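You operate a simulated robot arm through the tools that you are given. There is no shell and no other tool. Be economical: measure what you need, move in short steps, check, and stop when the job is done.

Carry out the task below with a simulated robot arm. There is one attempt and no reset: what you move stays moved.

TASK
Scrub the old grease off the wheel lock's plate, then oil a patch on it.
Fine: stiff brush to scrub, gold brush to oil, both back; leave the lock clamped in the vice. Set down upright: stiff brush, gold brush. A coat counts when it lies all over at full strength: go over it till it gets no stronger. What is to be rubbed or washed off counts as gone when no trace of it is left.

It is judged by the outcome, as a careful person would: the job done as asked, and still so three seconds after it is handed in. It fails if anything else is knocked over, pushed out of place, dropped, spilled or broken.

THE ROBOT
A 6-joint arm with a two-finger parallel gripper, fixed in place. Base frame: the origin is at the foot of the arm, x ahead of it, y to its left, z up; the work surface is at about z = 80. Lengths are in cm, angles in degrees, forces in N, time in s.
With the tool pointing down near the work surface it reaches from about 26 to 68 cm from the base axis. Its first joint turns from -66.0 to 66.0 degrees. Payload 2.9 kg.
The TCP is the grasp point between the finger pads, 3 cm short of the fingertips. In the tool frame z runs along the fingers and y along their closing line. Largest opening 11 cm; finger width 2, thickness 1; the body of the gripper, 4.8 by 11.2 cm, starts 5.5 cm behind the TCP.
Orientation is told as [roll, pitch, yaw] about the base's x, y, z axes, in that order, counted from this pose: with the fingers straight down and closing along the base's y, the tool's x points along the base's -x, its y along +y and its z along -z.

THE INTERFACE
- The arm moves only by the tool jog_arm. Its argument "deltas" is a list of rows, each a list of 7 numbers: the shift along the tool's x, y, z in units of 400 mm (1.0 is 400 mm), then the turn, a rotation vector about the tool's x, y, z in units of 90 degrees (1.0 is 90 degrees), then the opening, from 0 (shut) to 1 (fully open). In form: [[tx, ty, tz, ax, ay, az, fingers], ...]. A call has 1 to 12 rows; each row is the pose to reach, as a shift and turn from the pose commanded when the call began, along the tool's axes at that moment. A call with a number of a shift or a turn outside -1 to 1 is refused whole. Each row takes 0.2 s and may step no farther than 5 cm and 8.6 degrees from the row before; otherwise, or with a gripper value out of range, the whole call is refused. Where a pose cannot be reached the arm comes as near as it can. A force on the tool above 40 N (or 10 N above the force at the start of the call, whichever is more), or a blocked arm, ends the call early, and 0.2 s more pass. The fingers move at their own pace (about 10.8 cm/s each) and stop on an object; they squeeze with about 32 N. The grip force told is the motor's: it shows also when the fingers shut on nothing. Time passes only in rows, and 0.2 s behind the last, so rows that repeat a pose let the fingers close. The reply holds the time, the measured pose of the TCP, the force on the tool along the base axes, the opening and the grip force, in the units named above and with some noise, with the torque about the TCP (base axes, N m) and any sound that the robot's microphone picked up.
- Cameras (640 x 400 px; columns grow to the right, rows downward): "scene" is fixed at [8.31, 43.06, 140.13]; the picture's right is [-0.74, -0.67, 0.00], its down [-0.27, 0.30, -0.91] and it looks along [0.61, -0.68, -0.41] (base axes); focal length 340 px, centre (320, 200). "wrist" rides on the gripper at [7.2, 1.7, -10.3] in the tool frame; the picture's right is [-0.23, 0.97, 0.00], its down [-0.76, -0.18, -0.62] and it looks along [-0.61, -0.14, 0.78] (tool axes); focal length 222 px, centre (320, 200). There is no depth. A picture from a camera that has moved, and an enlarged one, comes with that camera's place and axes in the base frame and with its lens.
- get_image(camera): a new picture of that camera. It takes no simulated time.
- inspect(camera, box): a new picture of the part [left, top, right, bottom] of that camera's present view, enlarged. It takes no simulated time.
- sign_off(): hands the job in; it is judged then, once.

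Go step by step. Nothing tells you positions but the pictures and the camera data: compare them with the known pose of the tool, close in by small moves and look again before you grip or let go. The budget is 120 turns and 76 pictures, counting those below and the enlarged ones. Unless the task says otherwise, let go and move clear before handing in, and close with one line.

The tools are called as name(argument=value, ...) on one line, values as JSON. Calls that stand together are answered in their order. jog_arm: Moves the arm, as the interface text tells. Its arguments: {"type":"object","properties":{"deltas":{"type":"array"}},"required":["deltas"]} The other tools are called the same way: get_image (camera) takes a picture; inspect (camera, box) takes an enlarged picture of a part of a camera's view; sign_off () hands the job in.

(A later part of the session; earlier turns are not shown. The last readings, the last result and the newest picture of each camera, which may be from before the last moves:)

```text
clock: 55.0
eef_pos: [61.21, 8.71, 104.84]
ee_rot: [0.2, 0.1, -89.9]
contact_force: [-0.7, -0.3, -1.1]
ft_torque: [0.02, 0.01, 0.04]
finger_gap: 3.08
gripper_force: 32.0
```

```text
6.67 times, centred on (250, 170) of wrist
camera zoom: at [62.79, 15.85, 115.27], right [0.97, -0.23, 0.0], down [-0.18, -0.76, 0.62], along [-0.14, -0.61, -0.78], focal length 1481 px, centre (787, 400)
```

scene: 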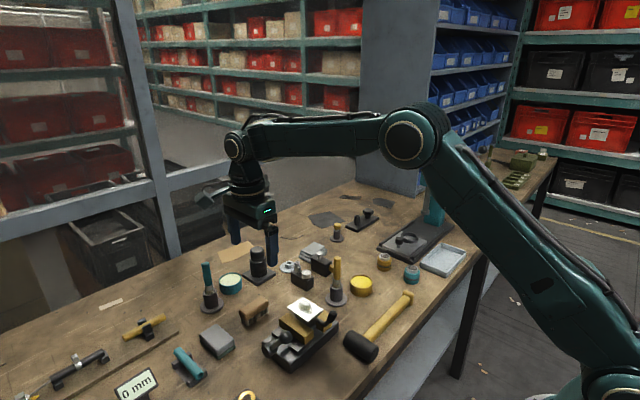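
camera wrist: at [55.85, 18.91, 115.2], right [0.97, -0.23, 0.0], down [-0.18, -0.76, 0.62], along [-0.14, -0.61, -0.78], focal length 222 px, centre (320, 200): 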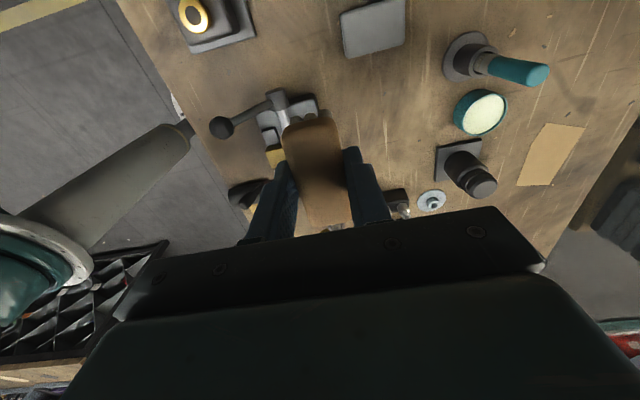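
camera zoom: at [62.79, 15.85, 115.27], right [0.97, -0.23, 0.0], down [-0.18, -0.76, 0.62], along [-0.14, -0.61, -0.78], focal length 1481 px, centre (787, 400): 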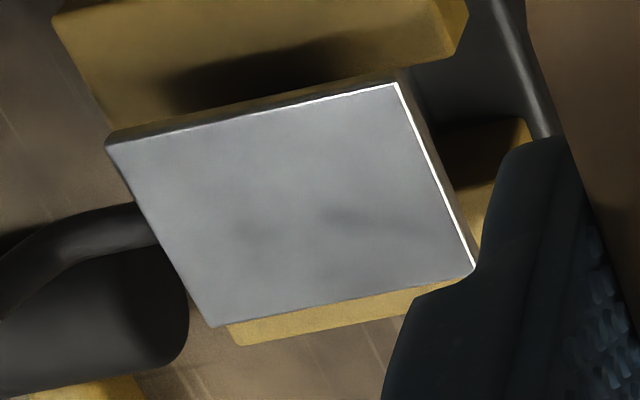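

The faint streak stays fixed to the plate along the old grease's centre line, so it is probably a real residue. I'll do another firm session centred on it and monitor the force.

jog_arm(deltas=[[-0.06, -0.09, 0.05, 0, 0, 0, 0], [-0.12, -0.18, 0.1, 0, 0, 0, 0], [-0.168, -0.28, 0.13, 0, 0, 0, 0], [-0.168, -0.28, 0.22, 0, 0, 0, 0], [-0.168, -0.28, 0.28, 0, 0, 0, 0], [-0.168, -0.28, 0.295, 0, 0, 0, 0], [-0.168, -0.28, 0.3, 0, 0, 0, 0]])

jog_arm(deltas=[[0, 0, 0.002, 0, 0, 0, 0], [0, 0, 0.003, 0, 0, 0, 0]])

```text
clock: 56.6
eef_pos: [49.77, 1.84, 92.77]
ee_rot: [0.3, 0.0, -90.0]
contact_force: [-1.2, 1.3, 4.1]
ft_torque: [0.12, 0.11, 0.02]
finger_gap: 3.1
gripper_force: 32.0
```

```text
clock: 57.2
eef_pos: [49.89, 1.92, 92.87]
ee_rot: [0.4, 0.1, -89.8]
contact_force: [-9.0, 3.1, 27.5]
ft_torque: [0.34, 0.51, 0.07]
finger_gap: 3.12
gripper_force: 32.1
```

jog_arm(deltas=[[0, 0.03, 0, 0, 0, 0, 0], [0, 0, 0, 0, 0, 0, 0], [0, -0.03, 0, 0, 0, 0, 0], [0, 0, 0, 0, 0, 0, 0], [0, 0.03, 0, 0, 0, 0, 0], [0, 0, 0, 0, 0, 0, 0], [0, -0.03, 0, 0, 0, 0, 0], [0, 0, 0, 0, 0, 0, 0], [0, 0.03, 0, 0, 0, 0, 0], [0, 0, 0, 0, 0, 0, 0], [0, -0.03, 0, 0, 0, 0, 0], [0, 0, 0, 0, 0, 0, 0]])

jog_arm(deltas=[[0.01, 0.03, 0, 0, 0, 0, 0], [0.01, 0, 0, 0, 0, 0, 0], [0.01, -0.03, 0, 0, 0, 0, 0], [0.01, 0, 0, 0, 0, 0, 0], [0.01, 0.03, 0, 0, 0, 0, 0], [0.01, 0, 0, 0, 0, 0, 0], [-0.01, -0.03, 0, 0, 0, 0, 0], [-0.01, 0, 0, 0, 0, 0, 0], [-0.01, 0.03, 0, 0, 0, 0, 0], [-0.01, 0, 0, 0, 0, 0, 0], [-0.01, -0.03, 0, 0, 0, 0, 0], [0, 0, 0, 0, 0, 0, 0]])

jog_arm(deltas=[[0, 0, -0.04, 0, 0, 0, 0], [0, 0, -0.13, 0, 0, 0, 0], [0.02, 0.08, -0.15, 0, 0, 0, 0], [0.04, 0.19, -0.15, 0, 0, 0, 0]])

inspect(camera="scene", box=[292, 294, 316, 309])

inspect(camera="wrist", box=[190, 110, 290, 180])

```text
clock: 58.2
eef_pos: [49.34, 1.95, 92.72]
ee_rot: [0.0, 0.0, -90.0]
contact_force: [-0.2, -0.5, 4.7]
ft_torque: [0.08, -0.02, -0.01]
finger_gap: 3.1
gripper_force: 32.2
stopped in row 4: the force on the tool passed its limit at 47 N (the readings are from after the stop); the commanded pose is now the measured one
```

```text
clock: 60.8
eef_pos: [49.2, 1.65, 92.74]
ee_rot: [-0.2, -0.1, -90.1]
contact_force: [-7.4, -2.1, 16.7]
ft_torque: [-0.02, 0.28, 0.05]
finger_gap: 3.09
gripper_force: 31.8
```

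```text
clock: 61.8
eef_pos: [57.17, 3.43, 98.83]
ee_rot: [0.0, 0.0, -90.1]
contact_force: [0.5, 0.0, 0.9]
ft_torque: [-0.02, -0.02, -0.03]
finger_gap: 3.09
gripper_force: 32.0
```

```text
16.00 times, centred on (304, 302) of scene
camera zoom: at [8.31, 43.06, 140.13], right [-0.74, -0.67, 0.0], down [-0.27, 0.3, -0.91], along [0.61, -0.68, -0.41], focal length 5434 px, centre (576, -1424)
```

zoom: 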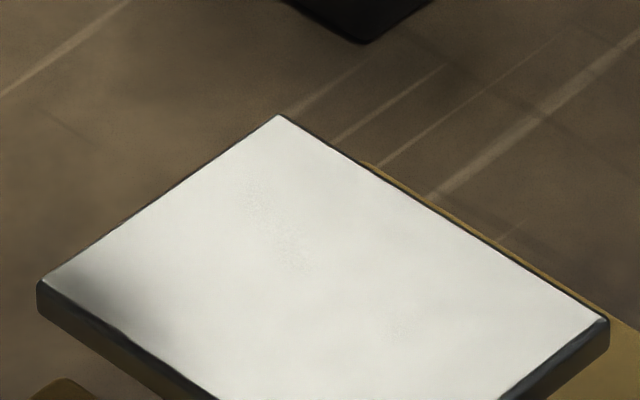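

```text
5.71 times, centred on (240, 145) of wrist
camera zoom: at [58.74, 10.62, 109.18], right [0.97, -0.23, 0.0], down [-0.18, -0.76, 0.62], along [-0.14, -0.61, -0.78], focal length 1269 px, centre (777, 514)
```

zoom: 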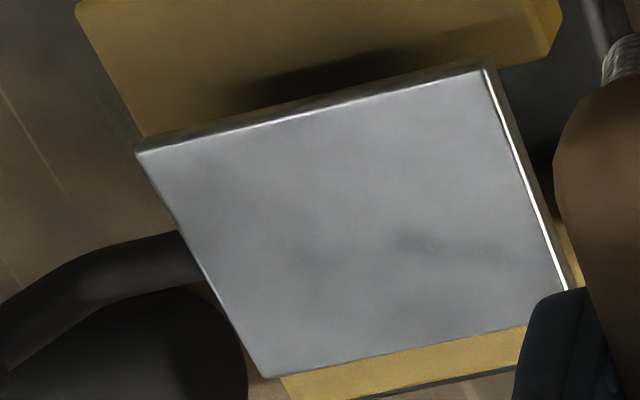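

The residue looks unchanged after x strokes. I'll try strokes along y over x≈50–51.5, which the jaws resist better.

jog_arm(deltas=[[-0.03, -0.08, 0, 0, 0, 0, 0], [-0.035, -0.16, 0, 0, 0, 0, 0], [-0.035, -0.16, 0.1, 0, 0, 0, 0], [-0.035, -0.16, 0.14, 0, 0, 0, 0], [-0.035, -0.16, 0.15, 0, 0, 0, 0], [-0.035, -0.16, 0.153, 0, 0, 0, 0]])

jog_arm(deltas=[[0.015, 0, 0.001, 0, 0, 0, 0], [0.03, 0, 0.001, 0, 0, 0, 0], [0.015, 0, 0.001, 0, 0, 0, 0], [0, 0, 0.001, 0, 0, 0, 0], [-0.015, 0, 0.001, 0, 0, 0, 0], [-0.03, 0, 0.001, 0, 0, 0, 0], [-0.015, 0, 0.001, 0, 0, 0, 0], [0, 0, 0.001, 0, 0, 0, 0], [0.015, 0, 0.001, 0, 0, 0, 0], [0.03, 0, 0.001, 0, 0, 0, 0], [0.015, 0, 0.001, 0, 0, 0, 0], [0, 0, 0.001, 0, 0, 0, 0]])

jog_arm(deltas=[[0.015, 0.01, 0, 0, 0, 0, 0], [0.03, 0.02, 0, 0, 0, 0, 0], [0.015, 0.02, 0, 0, 0, 0, 0], [0, 0.02, 0, 0, 0, 0, 0], [-0.015, 0.02, 0, 0, 0, 0, 0], [-0.03, 0.02, 0, 0, 0, 0, 0], [-0.015, 0, 0, 0, 0, 0, 0], [0, -0.015, 0, 0, 0, 0, 0], [0.015, -0.02, 0, 0, 0, 0, 0], [0.03, -0.02, 0, 0, 0, 0, 0], [0.01, -0.02, 0, 0, 0, 0, 0], [-0.02, -0.02, 0, 0, 0, 0, 0]])

jog_arm(deltas=[[0, 0, -0.04, 0, 0, 0, 0], [0, 0, -0.13, 0, 0, 0, 0], [0.02, 0.08, -0.15, 0, 0, 0, 0], [0.04, 0.19, -0.15, 0, 0, 0, 0]])

inspect(camera="scene", box=[292, 294, 316, 309])

```text
clock: 63.2
eef_pos: [50.57, 2.22, 92.74]
ee_rot: [0.2, 0.0, -89.9]
contact_force: [-5.8, 1.8, 24.2]
ft_torque: [0.16, 0.37, -0.04]
finger_gap: 3.1
gripper_force: 31.6
```

```text
clock: 65.8
eef_pos: [50.51, 2.44, 92.82]
ee_rot: [0.3, 0.2, -89.6]
contact_force: [-1.1, 13.8, 33.8]
ft_torque: [0.57, 0.32, -0.08]
finger_gap: 3.09
gripper_force: 32.4
```

```text
clock: 68.4
eef_pos: [49.78, 1.48, 92.58]
ee_rot: [0.2, 0.3, -89.7]
contact_force: [-0.7, 14.4, 31.8]
ft_torque: [0.88, -0.21, 0.07]
finger_gap: 3.1
gripper_force: 32.4
```

```text
clock: 69.4
eef_pos: [57.33, 2.86, 98.43]
ee_rot: [-0.1, 0.0, -90.0]
contact_force: [0.3, -0.1, -0.4]
ft_torque: [-0.02, 0.0, 0.01]
finger_gap: 3.11
gripper_force: 31.7
```

```text
16.00 times, centred on (304, 302) of scene
camera zoom: at [8.31, 43.06, 140.13], right [-0.74, -0.67, 0.0], down [-0.27, 0.3, -0.91], along [0.61, -0.68, -0.41], focal length 5434 px, centre (576, -1424)
```

zoom: 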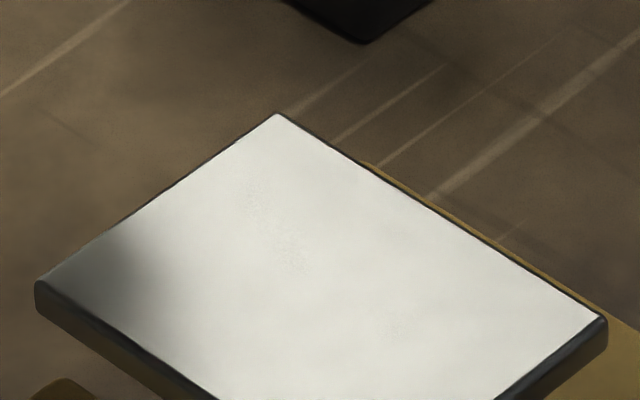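

The faint marks no longer change after well over a hundred strokes, so I take them as the plate's own surface texture. I'll return the stiff brush to its spot at (62.8, 6.3).

jog_arm(deltas=[[0.04, 0.07, 0, 0, 0, 0, 0], [0.0855, 0.137, 0, 0, 0, 0, 0], [0.0855, 0.137, 0.1, 0, 0, 0, 0], [0.0855, 0.137, 0.2, 0, 0, 0, 0], [0.0855, 0.137, 0.3, 0, 0, 0, 0], [0.0855, 0.137, 0.335, 0, 0, 0, 0]])

inspect(camera="scene", box=[215, 270, 295, 330])

```text
clock: 70.8
eef_pos: [62.98, 6.34, 85.19]
ee_rot: [-0.2, 0.0, -90.0]
contact_force: [0.0, 0.1, -0.7]
ft_torque: [0.06, -0.03, 0.02]
finger_gap: 3.16
gripper_force: 32.1
```

```text
6.67 times, centred on (255, 300) of scene
camera zoom: at [8.32, 43.06, 140.13], right [-0.74, -0.67, 0.0], down [-0.27, 0.3, -0.91], along [0.61, -0.68, -0.41], focal length 2264 px, centre (753, -467)
```

zoom: 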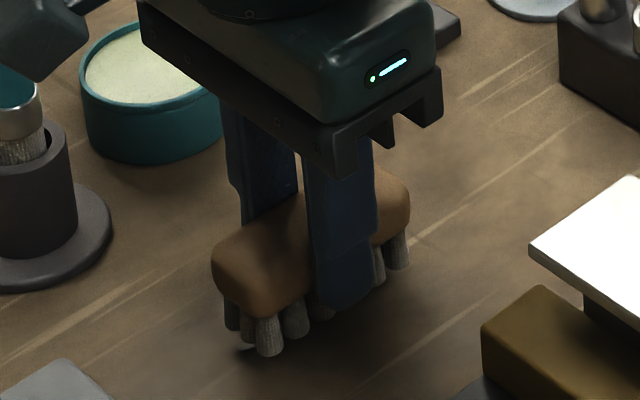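

It is about 0.8 cm above the bench. I'll lower to contact.

jog_arm(deltas=[[0, 0, 0.01, 0, 0, 0, 0], [0, 0, 0.017, 0, 0, 0, 0], [0, 0, 0.021, 0, 0, 0, 0]])

inspect(camera="scene", box=[215, 270, 295, 330])

```text
clock: 71.6
eef_pos: [62.86, 6.39, 84.19]
ee_rot: [0.0, 0.0, -89.9]
contact_force: [1.2, 0.6, -0.8]
ft_torque: [0.0, -0.01, 0.0]
finger_gap: 3.11
gripper_force: 31.9
```

```text
6.67 times, centred on (255, 300) of scene
camera zoom: at [8.32, 43.06, 140.13], right [-0.74, -0.67, 0.0], down [-0.27, 0.3, -0.91], along [0.61, -0.68, -0.41], focal length 2264 px, centre (753, -467)
```

zoom: 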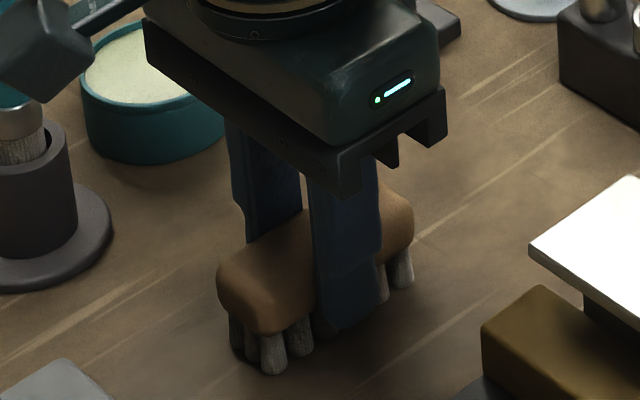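

jog_arm(deltas=[[0, 0, 0.003, 0, 0, 0, 0], [0, 0, 0.004, 0, 0, 0, 0]])

jog_arm(deltas=[[0, 0, 0.002, 0, 0, 0, 0], [0, 0, 0.003, 0, 0, 0, 0]])

```text
clock: 72.2
eef_pos: [62.81, 6.32, 84.17]
ee_rot: [0.0, 0.1, -90.1]
contact_force: [0.2, -0.7, 2.4]
ft_torque: [-0.11, -0.04, 0.05]
finger_gap: 3.09
gripper_force: 31.8
```

```text
clock: 72.8
eef_pos: [62.9, 6.22, 84.27]
ee_rot: [0.0, 0.0, -90.1]
contact_force: [-1.0, -1.4, 9.6]
ft_torque: [-0.2, -0.11, -0.04]
finger_gap: 3.1
gripper_force: 32.0
```

Contact is made. I'll back off slightly, release by opening moderately, and lift straight up.

jog_arm(deltas=[[0, 0, -0.002, 0, 0, 0, 0.0], [0, 0, -0.002, 0, 0, 0, 0.3], [0, 0, -0.002, 0, 0, 0, 0.55], [0, 0, -0.002, 0, 0, 0, 0.6], [0, 0, -0.06, 0, 0, 0, 0.6], [0, 0, -0.16, 0, 0, 0, 0.6], [0, 0, -0.26, 0, 0, 0, 0.6], [0, 0, -0.36, 0, 0, 0, 0.6]])

get_image(camera="scene")

get_image(camera="wrist")

```text
clock: 74.6
eef_pos: [62.65, 6.29, 98.49]
ee_rot: [-0.1, 0.0, -90.0]
contact_force: [0.2, -0.1, 0.4]
ft_torque: [0.02, -0.01, 0.03]
finger_gap: 6.59
gripper_force: 0.0
```

```text
36 pictures are left
```

scene: 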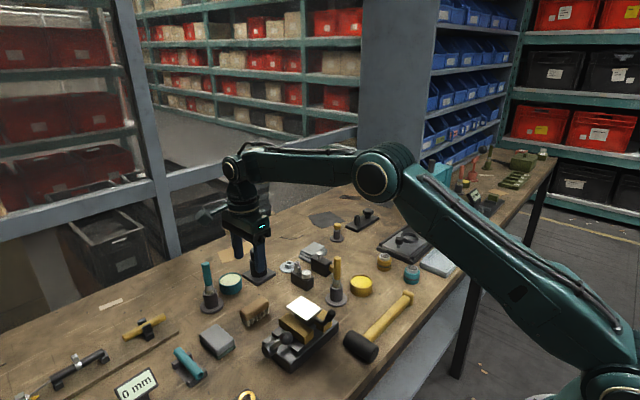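

```text
35 pictures are left
camera wrist: at [64.38, 13.39, 108.85], right [0.97, -0.23, 0.0], down [-0.18, -0.76, 0.62], along [-0.14, -0.61, -0.78], focal length 222 px, centre (320, 200)
```

wrist: 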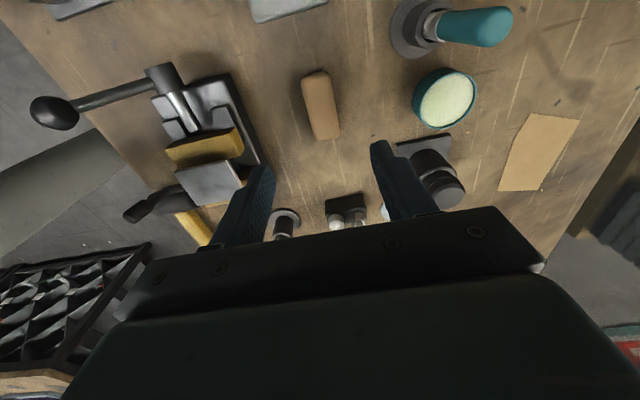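

The stiff brush is back in place and upright. I'll take one more clear look at the plate before going for the gold brush.

inspect(camera="wrist", box=[165, 145, 245, 215])

inspect(camera="scene", box=[292, 294, 316, 309])

```text
5.71 times, centred on (205, 180) of wrist
camera zoom: at [64.38, 13.39, 108.85], right [0.97, -0.23, 0.0], down [-0.18, -0.76, 0.62], along [-0.14, -0.61, -0.78], focal length 1269 px, centre (977, 314)
```

zoom: 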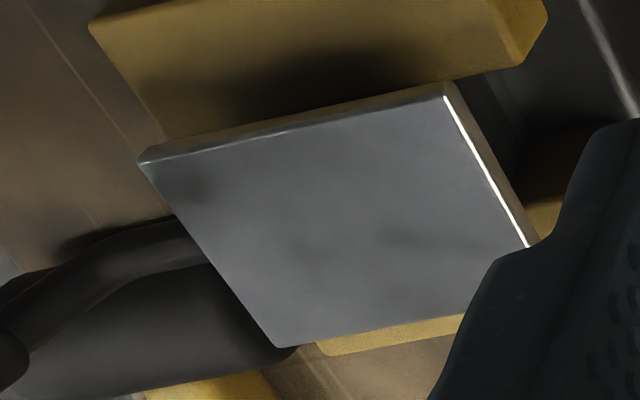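

```text
16.00 times, centred on (304, 302) of scene
camera zoom: at [8.31, 43.06, 140.13], right [-0.74, -0.67, 0.0], down [-0.27, 0.3, -0.91], along [0.61, -0.68, -0.41], focal length 5434 px, centre (576, -1424)
```

zoom: 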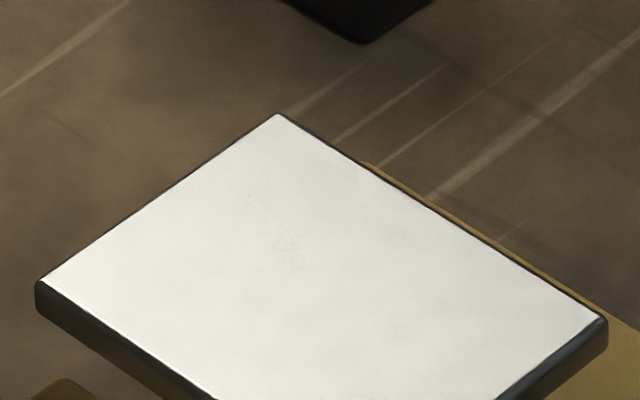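

The remaining blotches also appear where no grease ever was, so they are texture. Now I'll move above the gold brush at about (52.2, -12.3).

jog_arm(deltas=[[-0.08, -0.045, -0.04, 0, 0, 0, 0.6], [-0.16, -0.09, -0.08, 0, 0, 0, 0.6], [-0.24, -0.135, -0.08, 0, 0, 0, 0.6], [-0.32, -0.18, -0.08, 0, 0, 0, 0.6], [-0.4, -0.225, -0.08, 0, 0, 0, 0.6], [-0.465, -0.261, -0.06, 0, 0, 0, 0.6]])

get_image(camera="wrist")

inspect(camera="scene", box=[280, 210, 400, 310])

```text
clock: 76.0
eef_pos: [52.26, -12.53, 100.9]
ee_rot: [-0.1, -0.1, -90.0]
contact_force: [-0.1, -0.2, -0.1]
ft_torque: [0.02, -0.03, 0.03]
finger_gap: 6.59
gripper_force: 0.0
```

```text
32 pictures are left
camera wrist: at [53.87, -5.31, 111.28], right [0.97, -0.23, 0.0], down [-0.18, -0.76, 0.62], along [-0.14, -0.61, -0.78], focal length 222 px, centre (320, 200)
```

wrist: 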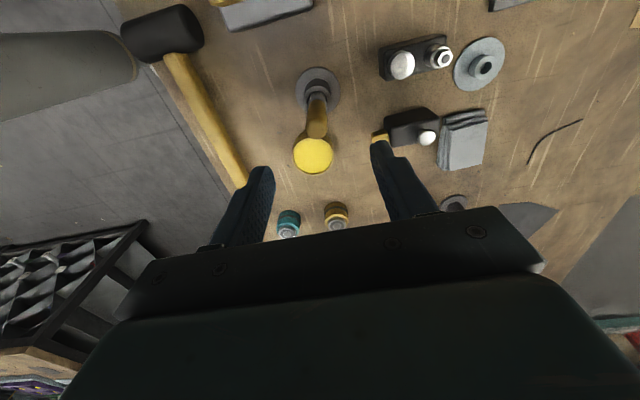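

```text
4.00 times, centred on (340, 260) of scene
camera zoom: at [8.31, 43.06, 140.13], right [-0.74, -0.67, 0.0], down [-0.27, 0.3, -0.91], along [0.61, -0.68, -0.41], focal length 1359 px, centre (240, -40)
```

zoom: 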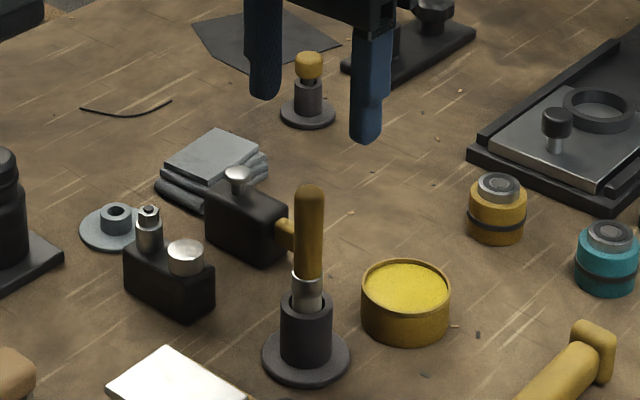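

The gold brush stands at about (52.1, -12.1) with its handle from z 87 to 93.3. I'll lower around the handle.

jog_arm(deltas=[[0.0105, -0.004, 0.09, 0, 0, 0, 0.6], [0.0105, -0.004, 0.18, 0, 0, 0, 0.6], [0.0105, -0.004, 0.265, 0, 0, 0, 0.6]])

get_image(camera="wrist")

inspect(camera="scene", box=[280, 220, 400, 310])

```text
clock: 76.8
eef_pos: [52.34, -11.91, 90.19]
ee_rot: [-0.2, 0.1, -90.0]
contact_force: [-0.3, 0.3, 0.3]
ft_torque: [-0.03, 0.0, 0.03]
finger_gap: 6.59
gripper_force: 0.1
```

```text
30 pictures are left
camera wrist: at [53.95, -4.67, 100.61], right [0.97, -0.23, 0.0], down [-0.18, -0.76, 0.62], along [-0.14, -0.61, -0.78], focal length 222 px, centre (320, 200)
```

wrist: 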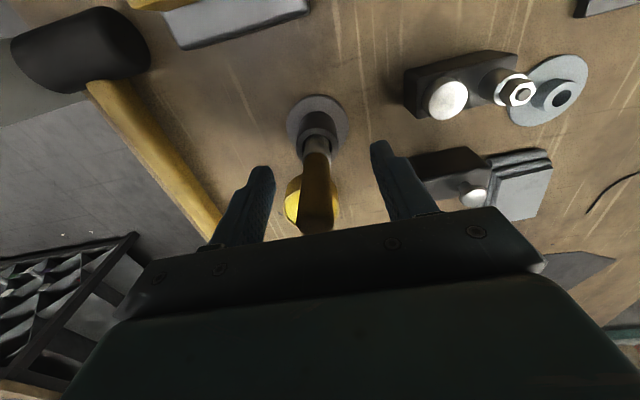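

```text
4.44 times, centred on (340, 265) of scene
camera zoom: at [8.32, 43.06, 140.13], right [-0.74, -0.67, 0.0], down [-0.27, 0.3, -0.91], along [0.61, -0.68, -0.41], focal length 1510 px, centre (231, -89)
```

zoom: 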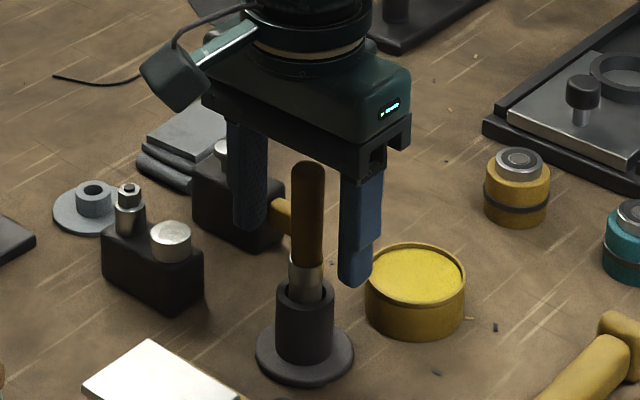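

The handle is between the fingers. I'll close.

jog_arm(deltas=[[-0.005, -0.005, 0, 0, 0, 0, 0.4], [-0.005, -0.005, 0, 0, 0, 0, 0.25], [-0.005, -0.005, 0, 0, 0, 0, 0], [-0.005, -0.005, 0, 0, 0, 0, 0], [-0.005, -0.005, 0, 0, 0, 0, 0]])

inspect(camera="scene", box=[280, 220, 400, 310])

```text
clock: 78.0
eef_pos: [51.95, -12.06, 90.22]
ee_rot: [-0.1, -0.1, -90.0]
contact_force: [0.5, -0.4, 0.1]
ft_torque: [-0.03, -0.02, 0.02]
finger_gap: 1.78
gripper_force: 31.7
```

```text
4.44 times, centred on (340, 265) of scene
camera zoom: at [8.32, 43.06, 140.13], right [-0.74, -0.67, 0.0], down [-0.27, 0.3, -0.91], along [0.61, -0.68, -0.41], focal length 1510 px, centre (231, -89)
```

zoom: 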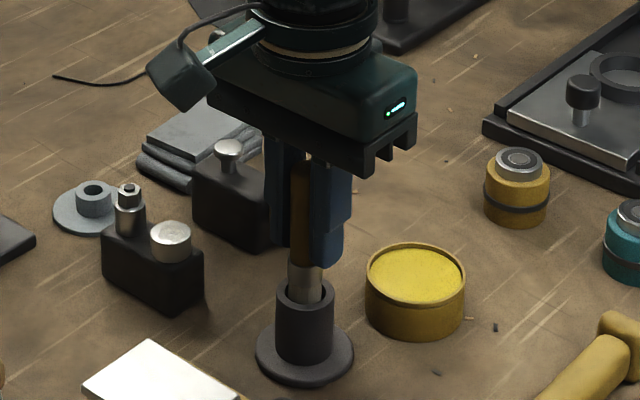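

The handle is gripped. I'll lift it straight out by 9 cm.

jog_arm(deltas=[[0, 0, -0.04, 0, 0, 0, 0], [0, 0, -0.09, 0, 0, 0, 0], [0, 0, -0.16, 0, 0, 0, 0], [0, 0, -0.225, 0, 0, 0, 0]])

inspect(camera="scene", box=[280, 190, 400, 310])

```text
clock: 79.0
eef_pos: [52.03, -11.97, 99.31]
ee_rot: [-0.1, -0.1, -90.0]
contact_force: [-0.2, 0.0, -0.2]
ft_torque: [-0.01, -0.01, 0.02]
finger_gap: 1.73
gripper_force: 32.2
```

```text
3.33 times, centred on (340, 250) of scene
camera zoom: at [8.31, 43.06, 140.13], right [-0.74, -0.67, 0.0], down [-0.27, 0.3, -0.91], along [0.61, -0.68, -0.41], focal length 1132 px, centre (253, 33)
```

zoom: 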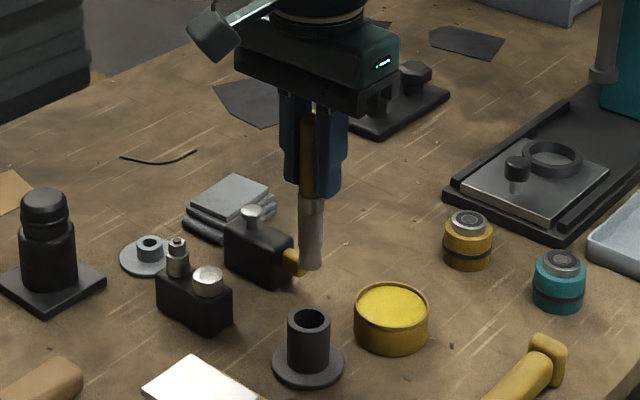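

The bristles end about 9.8 cm below the TCP. I'll move above the gold tin at (49.6, -19.4) and lower towards the surface.

jog_arm(deltas=[[-0.09, -0.03, 0, 0, 0, 0, 0], [-0.185, -0.06, 0, 0, 0, 0, 0], [-0.185, -0.06, 0.08, 0, 0, 0, 0], [-0.185, -0.06, 0.12, 0, 0, 0, 0], [-0.185, -0.06, 0.145, 0, 0, 0, 0]])

inspect(camera="scene", box=[310, 220, 410, 310])

get_image(camera="wrist")

```text
clock: 80.2
eef_pos: [49.64, -19.52, 93.29]
ee_rot: [-0.1, 0.0, -90.0]
contact_force: [0.6, -0.6, 0.3]
ft_torque: [0.03, -0.02, 0.01]
finger_gap: 1.77
gripper_force: 31.7
```

```text
4.44 times, centred on (360, 265) of scene
camera zoom: at [8.32, 43.06, 140.13], right [-0.74, -0.67, 0.0], down [-0.27, 0.3, -0.91], along [0.61, -0.68, -0.41], focal length 1510 px, centre (142, -89)
```

zoom: 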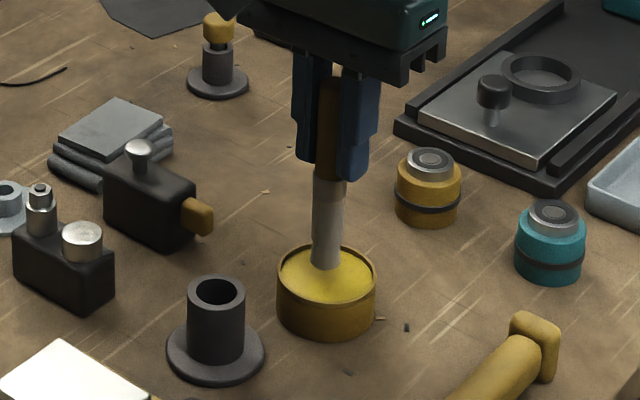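

```text
25 pictures are left
camera wrist: at [51.31, -12.31, 103.73], right [0.97, -0.23, 0.0], down [-0.18, -0.76, 0.62], along [-0.14, -0.61, -0.78], focal length 222 px, centre (320, 200)
```

wrist: 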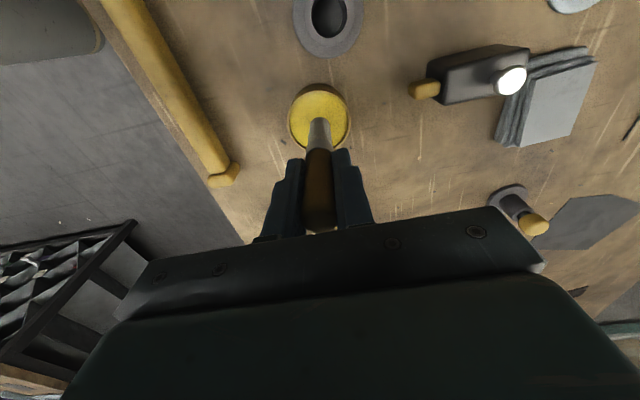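

The bristles are centred over the tin. I'll dip about 1 cm and swirl gently.

jog_arm(deltas=[[0, 0, 0.01, 0, 0, 0, 0], [0, 0, 0.018, 0, 0, 0, 0], [0, 0, 0.025, 0, 0, 0, 0]])

inspect(camera="scene", box=[330, 250, 390, 300])

```text
clock: 81.0
eef_pos: [49.54, -19.4, 92.42]
ee_rot: [0.0, 0.0, -90.0]
contact_force: [0.5, -0.3, 0.5]
ft_torque: [-0.01, 0.02, -0.01]
finger_gap: 1.75
gripper_force: 31.8
```

```text
8.00 times, centred on (360, 275) of scene
camera zoom: at [8.32, 43.06, 140.13], right [-0.74, -0.67, 0.0], down [-0.27, 0.3, -0.91], along [0.61, -0.68, -0.41], focal length 2717 px, centre (0, -400)
```

zoom: 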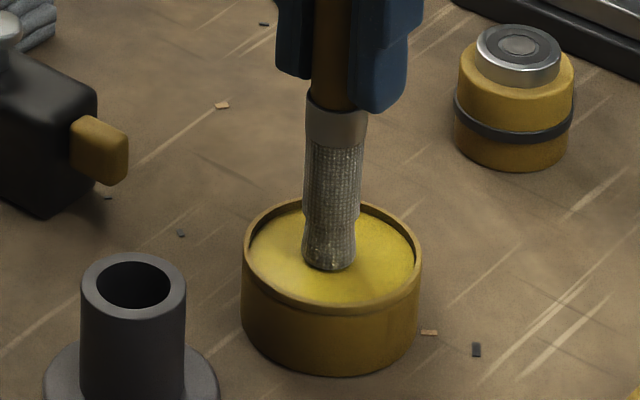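

It seems just at the surface, so I'll lower a little more.

jog_arm(deltas=[[0, 0, 0.006, 0, 0, 0, 0], [0, 0, 0.012, 0, 0, 0, 0]])

inspect(camera="scene", box=[330, 250, 390, 300])

```text
clock: 81.6
eef_pos: [49.69, -19.54, 92.26]
ee_rot: [0.3, -0.2, -90.0]
contact_force: [-1.7, 0.1, 22.6]
ft_torque: [0.05, 0.1, 0.0]
finger_gap: 1.75
gripper_force: 32.5
```

```text
8.00 times, centred on (360, 275) of scene
camera zoom: at [8.28, 43.08, 140.13], right [-0.74, -0.67, 0.0], down [-0.27, 0.3, -0.91], along [0.61, -0.68, -0.41], focal length 2717 px, centre (0, -400)
```

zoom: 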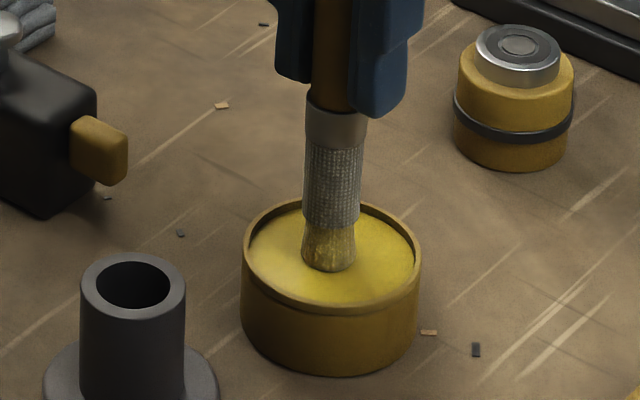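

The bristle tip is loaded with oil. I'll lift and carry it over the plate.

jog_arm(deltas=[[0, 0, -0.03, 0, 0, 0, 0], [0, 0, -0.12, 0, 0, 0, 0], [0, 0, -0.23, 0, 0, 0, 0], [0.11, 0, -0.24, 0, 0, 0, 0], [0.22, 0, -0.24, 0, 0, 0, 0], [0.33, 0, -0.24, 0, 0, 0, 0], [0.44, 0, -0.24, 0, 0, 0, 0], [0.545, 0, -0.24, 0, 0, 0, 0], [0.545, 0, -0.19, 0, 0, 0, 0]])

inspect(camera="scene", box=[265, 260, 345, 320])

```text
clock: 83.6
eef_pos: [49.75, 2.31, 99.52]
ee_rot: [0.0, 0.1, -90.0]
contact_force: [1.8, 0.3, 0.1]
ft_torque: [0.04, 0.02, 0.0]
finger_gap: 1.72
gripper_force: 32.2
```

```text
6.67 times, centred on (305, 290) of scene
camera zoom: at [8.31, 43.07, 140.13], right [-0.74, -0.67, 0.0], down [-0.27, 0.3, -0.91], along [0.61, -0.68, -0.41], focal length 2264 px, centre (420, -400)
```

zoom: 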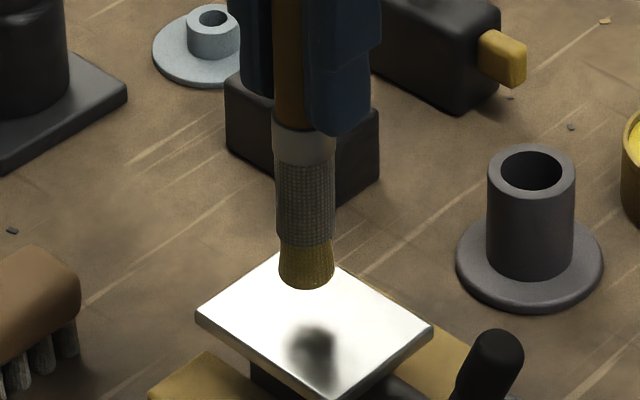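

The brush is about 1.3 cm above the plate. I'll lower to light contact.

jog_arm(deltas=[[0, 0, 0.015, 0, 0, 0, 0], [0, 0, 0.025, 0, 0, 0, 0], [0, 0, 0.03, 0, 0, 0, 0]])

jog_arm(deltas=[[0, 0, 0.003, 0, 0, 0, 0], [0, 0, 0.005, 0, 0, 0, 0]])

```text
clock: 84.4
eef_pos: [49.7, 2.26, 98.41]
ee_rot: [-0.1, 0.0, -89.9]
contact_force: [0.3, 0.4, -0.3]
ft_torque: [0.01, 0.0, -0.04]
finger_gap: 1.76
gripper_force: 32.1
```

```text
clock: 85.0
eef_pos: [49.65, 2.2, 97.99]
ee_rot: [-0.1, -0.1, -90.0]
contact_force: [-0.8, 0.1, -0.2]
ft_torque: [-0.01, 0.0, 0.01]
finger_gap: 1.76
gripper_force: 32.2
```

jog_arm(deltas=[[0, 0, 0.003, 0, 0, 0, 0], [0, 0, 0.004, 0, 0, 0, 0]])

inspect(camera="scene", box=[265, 265, 345, 325])

```text
clock: 85.6
eef_pos: [49.74, 2.26, 98.07]
ee_rot: [0.1, 0.0, -90.0]
contact_force: [-1.2, 1.0, 13.7]
ft_torque: [0.1, 0.15, 0.03]
finger_gap: 1.76
gripper_force: 32.5
```

```text
6.67 times, centred on (305, 295) of scene
camera zoom: at [8.29, 43.07, 140.13], right [-0.74, -0.67, 0.0], down [-0.27, 0.3, -0.91], along [0.61, -0.68, -0.41], focal length 2264 px, centre (420, -433)
```

zoom: 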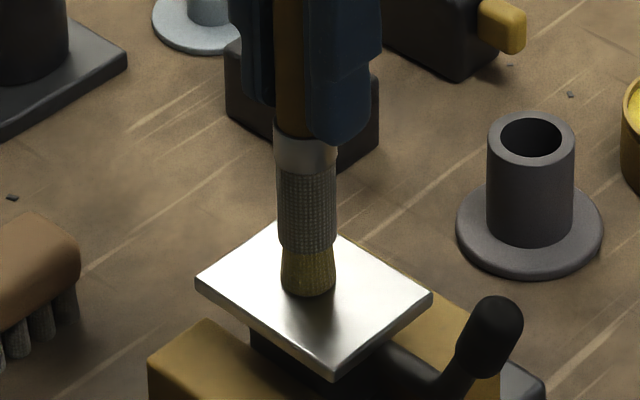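

Contact is light at about 14 N. I'll make a first set of strokes along x and then check the coating.

jog_arm(deltas=[[0, 0.02, 0, 0, 0, 0, 0], [0, 0.04, 0, 0, 0, 0, 0], [0, 0.02, 0, 0, 0, 0, 0], [0, 0, 0, 0, 0, 0, 0], [0, -0.02, 0, 0, 0, 0, 0], [0, -0.04, 0, 0, 0, 0, 0], [0, -0.06, 0, 0, 0, 0, 0], [0.015, -0.06, 0, 0, 0, 0, 0], [0.015, -0.04, 0, 0, 0, 0, 0], [0.015, -0.02, 0, 0, 0, 0, 0], [0.015, 0, 0, 0, 0, 0, 0], [0.015, 0.02, 0, 0, 0, 0, 0]])

inspect(camera="scene", box=[265, 265, 345, 325])

```text
clock: 88.2
eef_pos: [50.34, 2.96, 98.0]
ee_rot: [-0.2, -0.1, -90.0]
contact_force: [-1.4, -0.5, 3.8]
ft_torque: [-0.04, 0.16, -0.01]
finger_gap: 1.75
gripper_force: 31.7
```

```text
6.67 times, centred on (305, 295) of scene
camera zoom: at [8.31, 43.06, 140.13], right [-0.74, -0.67, 0.0], down [-0.27, 0.3, -0.91], along [0.61, -0.68, -0.41], focal length 2264 px, centre (420, -433)
```

zoom: 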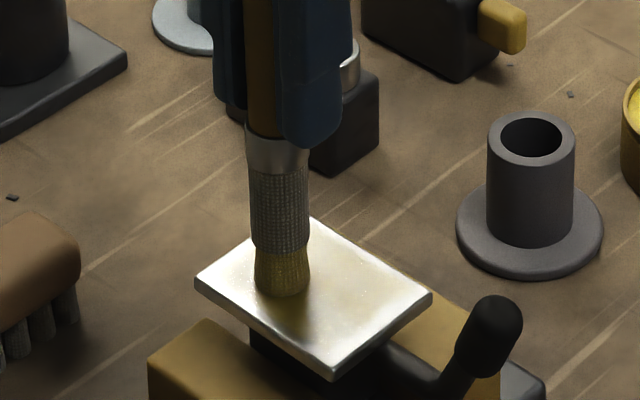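

A faint yellow coat appears. I'll raster the whole plate face in several passes.

jog_arm(deltas=[[0.015, 0.03, 0.001, 0, 0, 0, 0], [0.03, 0.03, 0.001, 0, 0, 0, 0], [0.03, -0.008, 0.001, 0, 0, 0, 0], [0.03, -0.046, 0.001, 0, 0, 0, 0], [0.03, -0.085, 0.001, 0, 0, 0, 0], [0.015, -0.085, 0.001, 0, 0, 0, 0], [0.015, -0.046, 0.001, 0, 0, 0, 0], [0.015, -0.008, 0.001, 0, 0, 0, 0], [0.015, 0.03, 0.001, 0, 0, 0, 0], [0, 0.03, 0.001, 0, 0, 0, 0], [0, -0.008, 0.001, 0, 0, 0, 0], [0, -0.046, 0.001, 0, 0, 0, 0]])

jog_arm(deltas=[[0, -0.039, 0, 0, 0, 0, 0], [-0.015, -0.039, 0, 0, 0, 0, 0], [-0.015, 0, 0, 0, 0, 0, 0], [-0.015, 0.038, 0, 0, 0, 0, 0], [-0.015, 0.076, 0, 0, 0, 0, 0], [-0.03, 0.076, 0, 0, 0, 0, 0], [-0.03, 0.038, 0, 0, 0, 0, 0], [-0.03, 0, 0, 0, 0, 0, 0], [-0.03, -0.039, 0, 0, 0, 0, 0], [-0.045, -0.039, 0, 0, 0, 0, 0], [-0.045, 0, 0, 0, 0, 0, 0], [-0.045, 0.038, 0, 0, 0, 0, 0]])

jog_arm(deltas=[[0, 0.038, 0, 0, 0, 0, 0], [-0.015, 0.038, 0, 0, 0, 0, 0], [-0.015, 0, 0, 0, 0, 0, 0], [-0.015, -0.038, 0, 0, 0, 0, 0], [-0.015, -0.077, 0, 0, 0, 0, 0], [-0.007, -0.077, 0, 0, 0, 0, 0], [-0.007, -0.038, 0, 0, 0, 0, 0], [-0.007, 0, 0, 0, 0, 0, 0], [-0.007, 0.038, 0, 0, 0, 0, 0], [0.008, 0.038, 0, 0, 0, 0, 0], [0.008, 0, 0, 0, 0, 0, 0], [0.008, -0.038, 0, 0, 0, 0, 0]])

inspect(camera="scene", box=[265, 265, 345, 325])

```text
clock: 90.8
eef_pos: [48.53, 2.71, 97.95]
ee_rot: [0.0, 0.0, -90.1]
contact_force: [2.1, -0.5, 6.7]
ft_torque: [-0.08, -0.2, -0.02]
finger_gap: 1.75
gripper_force: 32.1
```

```text
clock: 93.4
eef_pos: [50.08, 1.16, 98.1]
ee_rot: [0.0, 0.0, -90.0]
contact_force: [0.7, -0.4, -1.0]
ft_torque: [0.01, 0.01, 0.05]
finger_gap: 1.77
gripper_force: 31.6
```

```text
clock: 96.0
eef_pos: [48.68, 1.56, 98.01]
ee_rot: [0.1, 0.1, -90.2]
contact_force: [3.0, -1.4, 9.3]
ft_torque: [-0.03, -0.26, 0.01]
finger_gap: 1.75
gripper_force: 31.9
```

```text
6.67 times, centred on (305, 295) of scene
camera zoom: at [8.31, 43.06, 140.13], right [-0.74, -0.67, 0.0], down [-0.27, 0.3, -0.91], along [0.61, -0.68, -0.41], focal length 2264 px, centre (420, -433)
```

zoom: 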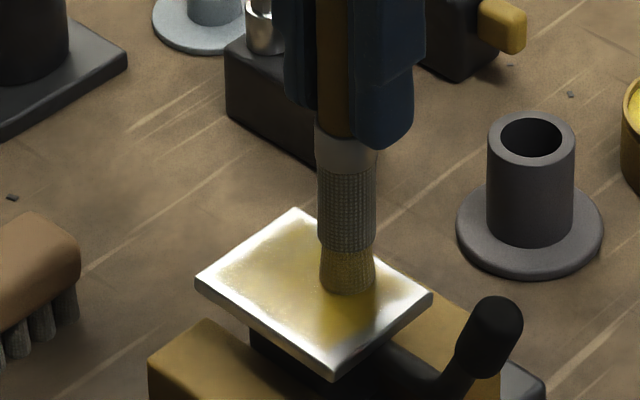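

The coat is building. I'll raster again, slightly deeper and closer to the edges.

jog_arm(deltas=[[0, -0.04, 0.001, 0, 0, 0, 0], [-0.015, -0.04, 0.001, 0, 0, 0, 0], [-0.03, -0.04, 0.001, 0, 0, 0, 0], [-0.03, 0, 0.001, 0, 0, 0, 0], [-0.03, 0.04, 0.001, 0, 0, 0, 0], [-0.03, 0.082, 0.001, 0, 0, 0, 0], [-0.015, 0.082, 0.001, 0, 0, 0, 0], [-0.015, 0.04, 0.001, 0, 0, 0, 0], [-0.015, 0, 0.001, 0, 0, 0, 0], [-0.015, -0.04, 0.001, 0, 0, 0, 0], [0, -0.04, 0.001, 0, 0, 0, 0], [0, 0, 0.001, 0, 0, 0, 0]])

jog_arm(deltas=[[0, 0.04, 0, 0, 0, 0, 0], [0, 0.082, 0, 0, 0, 0, 0], [0.015, 0.082, 0, 0, 0, 0, 0], [0.015, 0.04, 0, 0, 0, 0, 0], [0.015, 0, 0, 0, 0, 0, 0], [0.015, -0.04, 0, 0, 0, 0, 0], [0.03, -0.04, 0, 0, 0, 0, 0], [0.03, 0, 0, 0, 0, 0, 0], [0.03, 0.04, 0, 0, 0, 0, 0], [0.03, 0.082, 0, 0, 0, 0, 0], [0.043, 0.082, 0, 0, 0, 0, 0], [0.043, 0.04, 0, 0, 0, 0, 0]])

jog_arm(deltas=[[0, -0.04, 0, 0, 0, 0, 0], [0, -0.08, 0, 0, 0, 0, 0], [0.013, -0.08, 0, 0, 0, 0, 0], [0.026, -0.08, 0, 0, 0, 0, 0], [0.026, -0.04, 0, 0, 0, 0, 0], [0.026, 0, 0, 0, 0, 0, 0], [0.026, 0.042, 0, 0, 0, 0, 0], [0.01, 0.042, 0, 0, 0, 0, 0], [0.01, 0, 0, 0, 0, 0, 0], [0.01, -0.04, 0, 0, 0, 0, 0], [-0.005, -0.04, 0, 0, 0, 0, 0], [-0.005, 0, 0, 0, 0, 0, 0]])

inspect(camera="scene", box=[265, 265, 345, 325])

```text
clock: 98.6
eef_pos: [48.44, 1.47, 97.69]
ee_rot: [-0.2, -0.1, -90.1]
contact_force: [-2.2, 0.4, 4.2]
ft_torque: [0.01, 0.18, -0.02]
finger_gap: 1.75
gripper_force: 32.1
```

```text
clock: 101.2
eef_pos: [50.09, 3.2, 97.93]
ee_rot: [0.0, 0.0, -90.1]
contact_force: [0.0, -0.1, -0.4]
ft_torque: [0.0, 0.01, -0.04]
finger_gap: 1.72
gripper_force: 31.7
```

```text
clock: 103.8
eef_pos: [50.14, 2.98, 97.94]
ee_rot: [-0.2, 0.0, -90.0]
contact_force: [0.1, -0.5, -0.3]
ft_torque: [0.01, 0.0, -0.01]
finger_gap: 1.75
gripper_force: 32.1
```

```text
6.67 times, centred on (305, 295) of scene
camera zoom: at [8.31, 43.06, 140.13], right [-0.74, -0.67, 0.0], down [-0.27, 0.3, -0.91], along [0.61, -0.68, -0.41], focal length 2264 px, centre (420, -433)
```

zoom: 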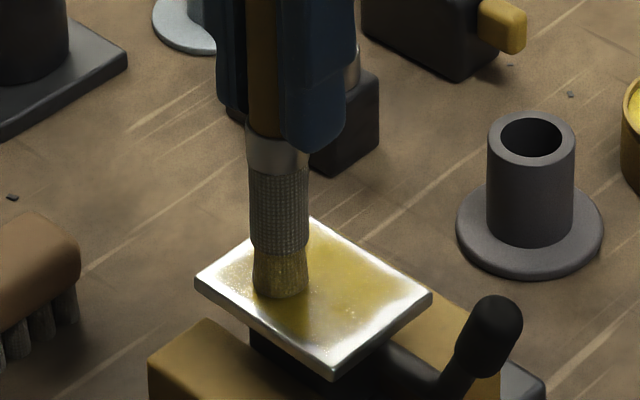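

The coat has grown, but contact was lost at the end. I'll re-press in tiny steps.

jog_arm(deltas=[[0, 0, 0.002, 0, 0, 0, 0], [0, 0, 0.003, 0, 0, 0, 0]])

jog_arm(deltas=[[0, 0, 0.001, 0, 0, 0, 0], [0, 0, 0.002, 0, 0, 0, 0]])

```text
clock: 104.4
eef_pos: [50.16, 3.0, 97.79]
ee_rot: [0.1, 0.0, -90.0]
contact_force: [-1.1, -0.1, 2.1]
ft_torque: [-0.03, 0.0, 0.03]
finger_gap: 1.75
gripper_force: 32.0
```

```text
clock: 105.0
eef_pos: [50.25, 2.91, 97.78]
ee_rot: [0.1, 0.0, -90.0]
contact_force: [-2.4, -0.8, 10.7]
ft_torque: [-0.04, 0.11, -0.01]
finger_gap: 1.75
gripper_force: 31.8
```

Contact is about 11 N. I'll raster fully again.

jog_arm(deltas=[[0.015, 0.02, 0.001, 0, 0, 0, 0], [0.0325, 0.0425, 0.001, 0, 0, 0, 0], [0.0325, 0, 0.001, 0, 0, 0, 0], [0.0325, -0.04, 0.001, 0, 0, 0, 0], [0.0325, -0.0825, 0.001, 0, 0, 0, 0], [0.0175, -0.0825, 0.001, 0, 0, 0, 0], [0.0175, -0.04, 0.001, 0, 0, 0, 0], [0.0175, 0, 0.001, 0, 0, 0, 0], [0.0175, 0.0425, 0.001, 0, 0, 0, 0], [0.0025, 0.0425, 0.001, 0, 0, 0, 0], [0.0025, 0, 0.001, 0, 0, 0, 0], [0.0025, -0.04, 0.001, 0, 0, 0, 0]])

jog_arm(deltas=[[0, -0.0425, 0, 0, 0, 0, 0], [-0.015, -0.0425, 0, 0, 0, 0, 0], [-0.015, 0, 0, 0, 0, 0, 0], [-0.015, 0.04, 0, 0, 0, 0, 0], [-0.015, 0.0825, 0, 0, 0, 0, 0], [-0.03, 0.0825, 0, 0, 0, 0, 0], [-0.03, 0.04, 0, 0, 0, 0, 0], [-0.03, 0, 0, 0, 0, 0, 0], [-0.03, -0.0425, 0, 0, 0, 0, 0], [-0.045, -0.0425, 0, 0, 0, 0, 0], [-0.045, 0, 0, 0, 0, 0, 0], [-0.045, 0.04, 0, 0, 0, 0, 0]])

jog_arm(deltas=[[0, 0.0425, 0, 0, 0, 0, 0], [-0.02, 0.0425, 0, 0, 0, 0, 0], [-0.02, 0, 0, 0, 0, 0, 0], [-0.02, -0.04, 0, 0, 0, 0, 0], [-0.02, -0.0825, 0, 0, 0, 0, 0], [-0.008, -0.0825, 0, 0, 0, 0, 0], [-0.008, -0.04, 0, 0, 0, 0, 0], [-0.008, 0, 0, 0, 0, 0, 0], [-0.008, 0.0425, 0, 0, 0, 0, 0], [0.008, 0.0425, 0, 0, 0, 0, 0], [0.008, 0, 0, 0, 0, 0, 0], [0.008, -0.04, 0, 0, 0, 0, 0]])

inspect(camera="scene", box=[265, 265, 345, 325])

```text
clock: 107.6
eef_pos: [48.61, 3.0, 97.67]
ee_rot: [-0.1, 0.0, -90.1]
contact_force: [0.2, 0.2, 0.0]
ft_torque: [-0.04, 0.03, 0.03]
finger_gap: 1.76
gripper_force: 32.1
```

```text
clock: 110.2
eef_pos: [50.18, 1.21, 97.64]
ee_rot: [-0.1, -0.1, -90.1]
contact_force: [-0.9, -0.2, 3.0]
ft_torque: [-0.05, 0.12, 0.02]
finger_gap: 1.73
gripper_force: 31.7
```

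```text
clock: 112.8
eef_pos: [48.64, 1.54, 97.65]
ee_rot: [-0.2, 0.0, -90.0]
contact_force: [-0.4, -0.2, -0.8]
ft_torque: [0.0, 0.02, 0.02]
finger_gap: 1.76
gripper_force: 31.9
```

```text
6.67 times, centred on (305, 295) of scene
camera zoom: at [8.32, 43.06, 140.13], right [-0.74, -0.67, 0.0], down [-0.27, 0.3, -0.91], along [0.61, -0.68, -0.41], focal length 2264 px, centre (420, -433)
```

zoom: 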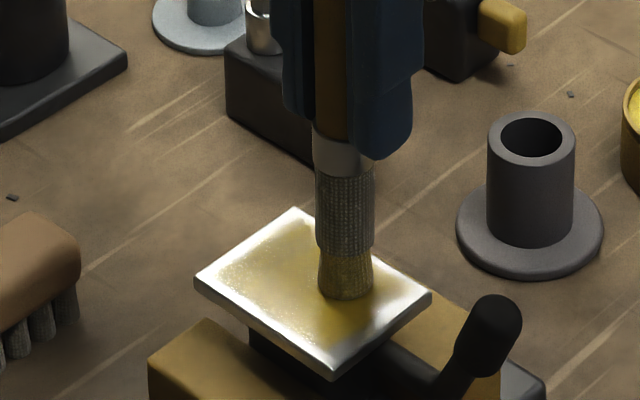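

The coat is paler at the +x,+y corner, and contact is weakening. I'll lift and re-dip, then go over it again.

jog_arm(deltas=[[0, 0, -0.04, 0, 0, 0, 0], [0, 0, -0.1, 0, 0, 0, 0], [-0.105, 0.01, -0.1, 0, 0, 0, 0], [-0.21, 0.024, -0.1, 0, 0, 0, 0], [-0.315, 0.024, -0.1, 0, 0, 0, 0], [-0.42, 0.024, -0.1, 0, 0, 0, 0], [-0.524, 0.024, -0.1, 0, 0, 0, 0], [-0.524, 0.024, 0, 0, 0, 0, 0], [-0.524, 0.024, 0.08, 0, 0, 0, 0], [-0.524, 0.024, 0.13, 0, 0, 0, 0], [-0.524, 0.024, 0.14, 0, 0, 0, 0]])

jog_arm(deltas=[[0, 0, 0.003, 0, 0, 0, 0], [0, 0, 0.006, 0, 0, 0, 0]])

inspect(camera="scene", box=[265, 245, 385, 325])

```text
clock: 115.2
eef_pos: [49.72, -19.39, 91.83]
ee_rot: [-0.1, 0.0, -90.0]
contact_force: [-0.2, -0.4, 0.6]
ft_torque: [-0.01, 0.0, -0.03]
finger_gap: 1.73
gripper_force: 31.8
```

```text
clock: 115.8
eef_pos: [49.6, -19.38, 91.87]
ee_rot: [-0.1, 0.0, -90.0]
contact_force: [1.3, -0.6, -0.3]
ft_torque: [0.01, 0.02, -0.01]
finger_gap: 1.72
gripper_force: 32.2
```

```text
5.00 times, centred on (325, 285) of scene
camera zoom: at [8.32, 43.06, 140.13], right [-0.74, -0.67, 0.0], down [-0.27, 0.3, -0.91], along [0.61, -0.68, -0.41], focal length 1698 px, centre (295, -225)
```

zoom: 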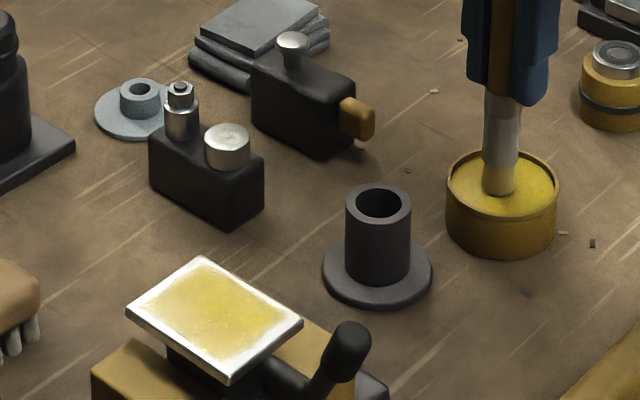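

The patch is visible as a yellow rectangle with paler spots. I'll press into the oil until I feel contact.

jog_arm(deltas=[[0, 0, 0.004, 0, 0, 0, 0], [0, 0, 0.008, 0, 0, 0, 0]])

jog_arm(deltas=[[0, 0, 0.002, 0, 0, 0, 0], [0, 0, 0.003, 0, 0, 0, 0]])

```text
clock: 116.4
eef_pos: [49.55, -19.4, 91.62]
ee_rot: [0.0, -0.1, -90.0]
contact_force: [-3.9, 2.5, 18.2]
ft_torque: [0.22, 0.24, 0.0]
finger_gap: 1.74
gripper_force: 32.0
```

```text
clock: 117.0
eef_pos: [49.65, -19.42, 91.38]
ee_rot: [0.1, 0.0, -90.1]
contact_force: [-0.4, -0.6, 22.1]
ft_torque: [-0.07, 0.05, -0.02]
finger_gap: 1.72
gripper_force: 32.2
```

It is loaded again. I'll go back to the plate, starting near the paler corner.

jog_arm(deltas=[[0, 0, -0.04, 0, 0, 0, 0], [0, 0, -0.14, 0, 0, 0, 0], [0, 0, -0.24, 0, 0, 0, 0], [0.11, 0.01, -0.24, 0, 0, 0, 0], [0.22, 0.025, -0.24, 0, 0, 0, 0], [0.33, 0.025, -0.24, 0, 0, 0, 0], [0.44, 0.025, -0.24, 0, 0, 0, 0], [0.55, 0.025, -0.24, 0, 0, 0, 0], [0.5675, 0.025, -0.19, 0, 0, 0, 0], [0.5675, 0.025, -0.163, 0, 0, 0, 0], [0.5675, 0.025, -0.155, 0, 0, 0, 0]])

jog_arm(deltas=[[0, 0, 0.003, 0, 0, 0, 0], [0, 0, 0.006, 0, 0, 0, 0]])

```text
clock: 119.4
eef_pos: [50.63, 3.27, 97.53]
ee_rot: [-0.1, 0.1, -90.0]
contact_force: [-0.7, 0.6, -0.6]
ft_torque: [0.0, 0.02, 0.01]
finger_gap: 1.74
gripper_force: 32.1
```

```text
clock: 120.0
eef_pos: [50.53, 3.23, 97.37]
ee_rot: [0.1, 0.1, -90.1]
contact_force: [-0.8, -0.5, 5.3]
ft_torque: [-0.06, 0.07, -0.02]
finger_gap: 1.73
gripper_force: 32.4
```

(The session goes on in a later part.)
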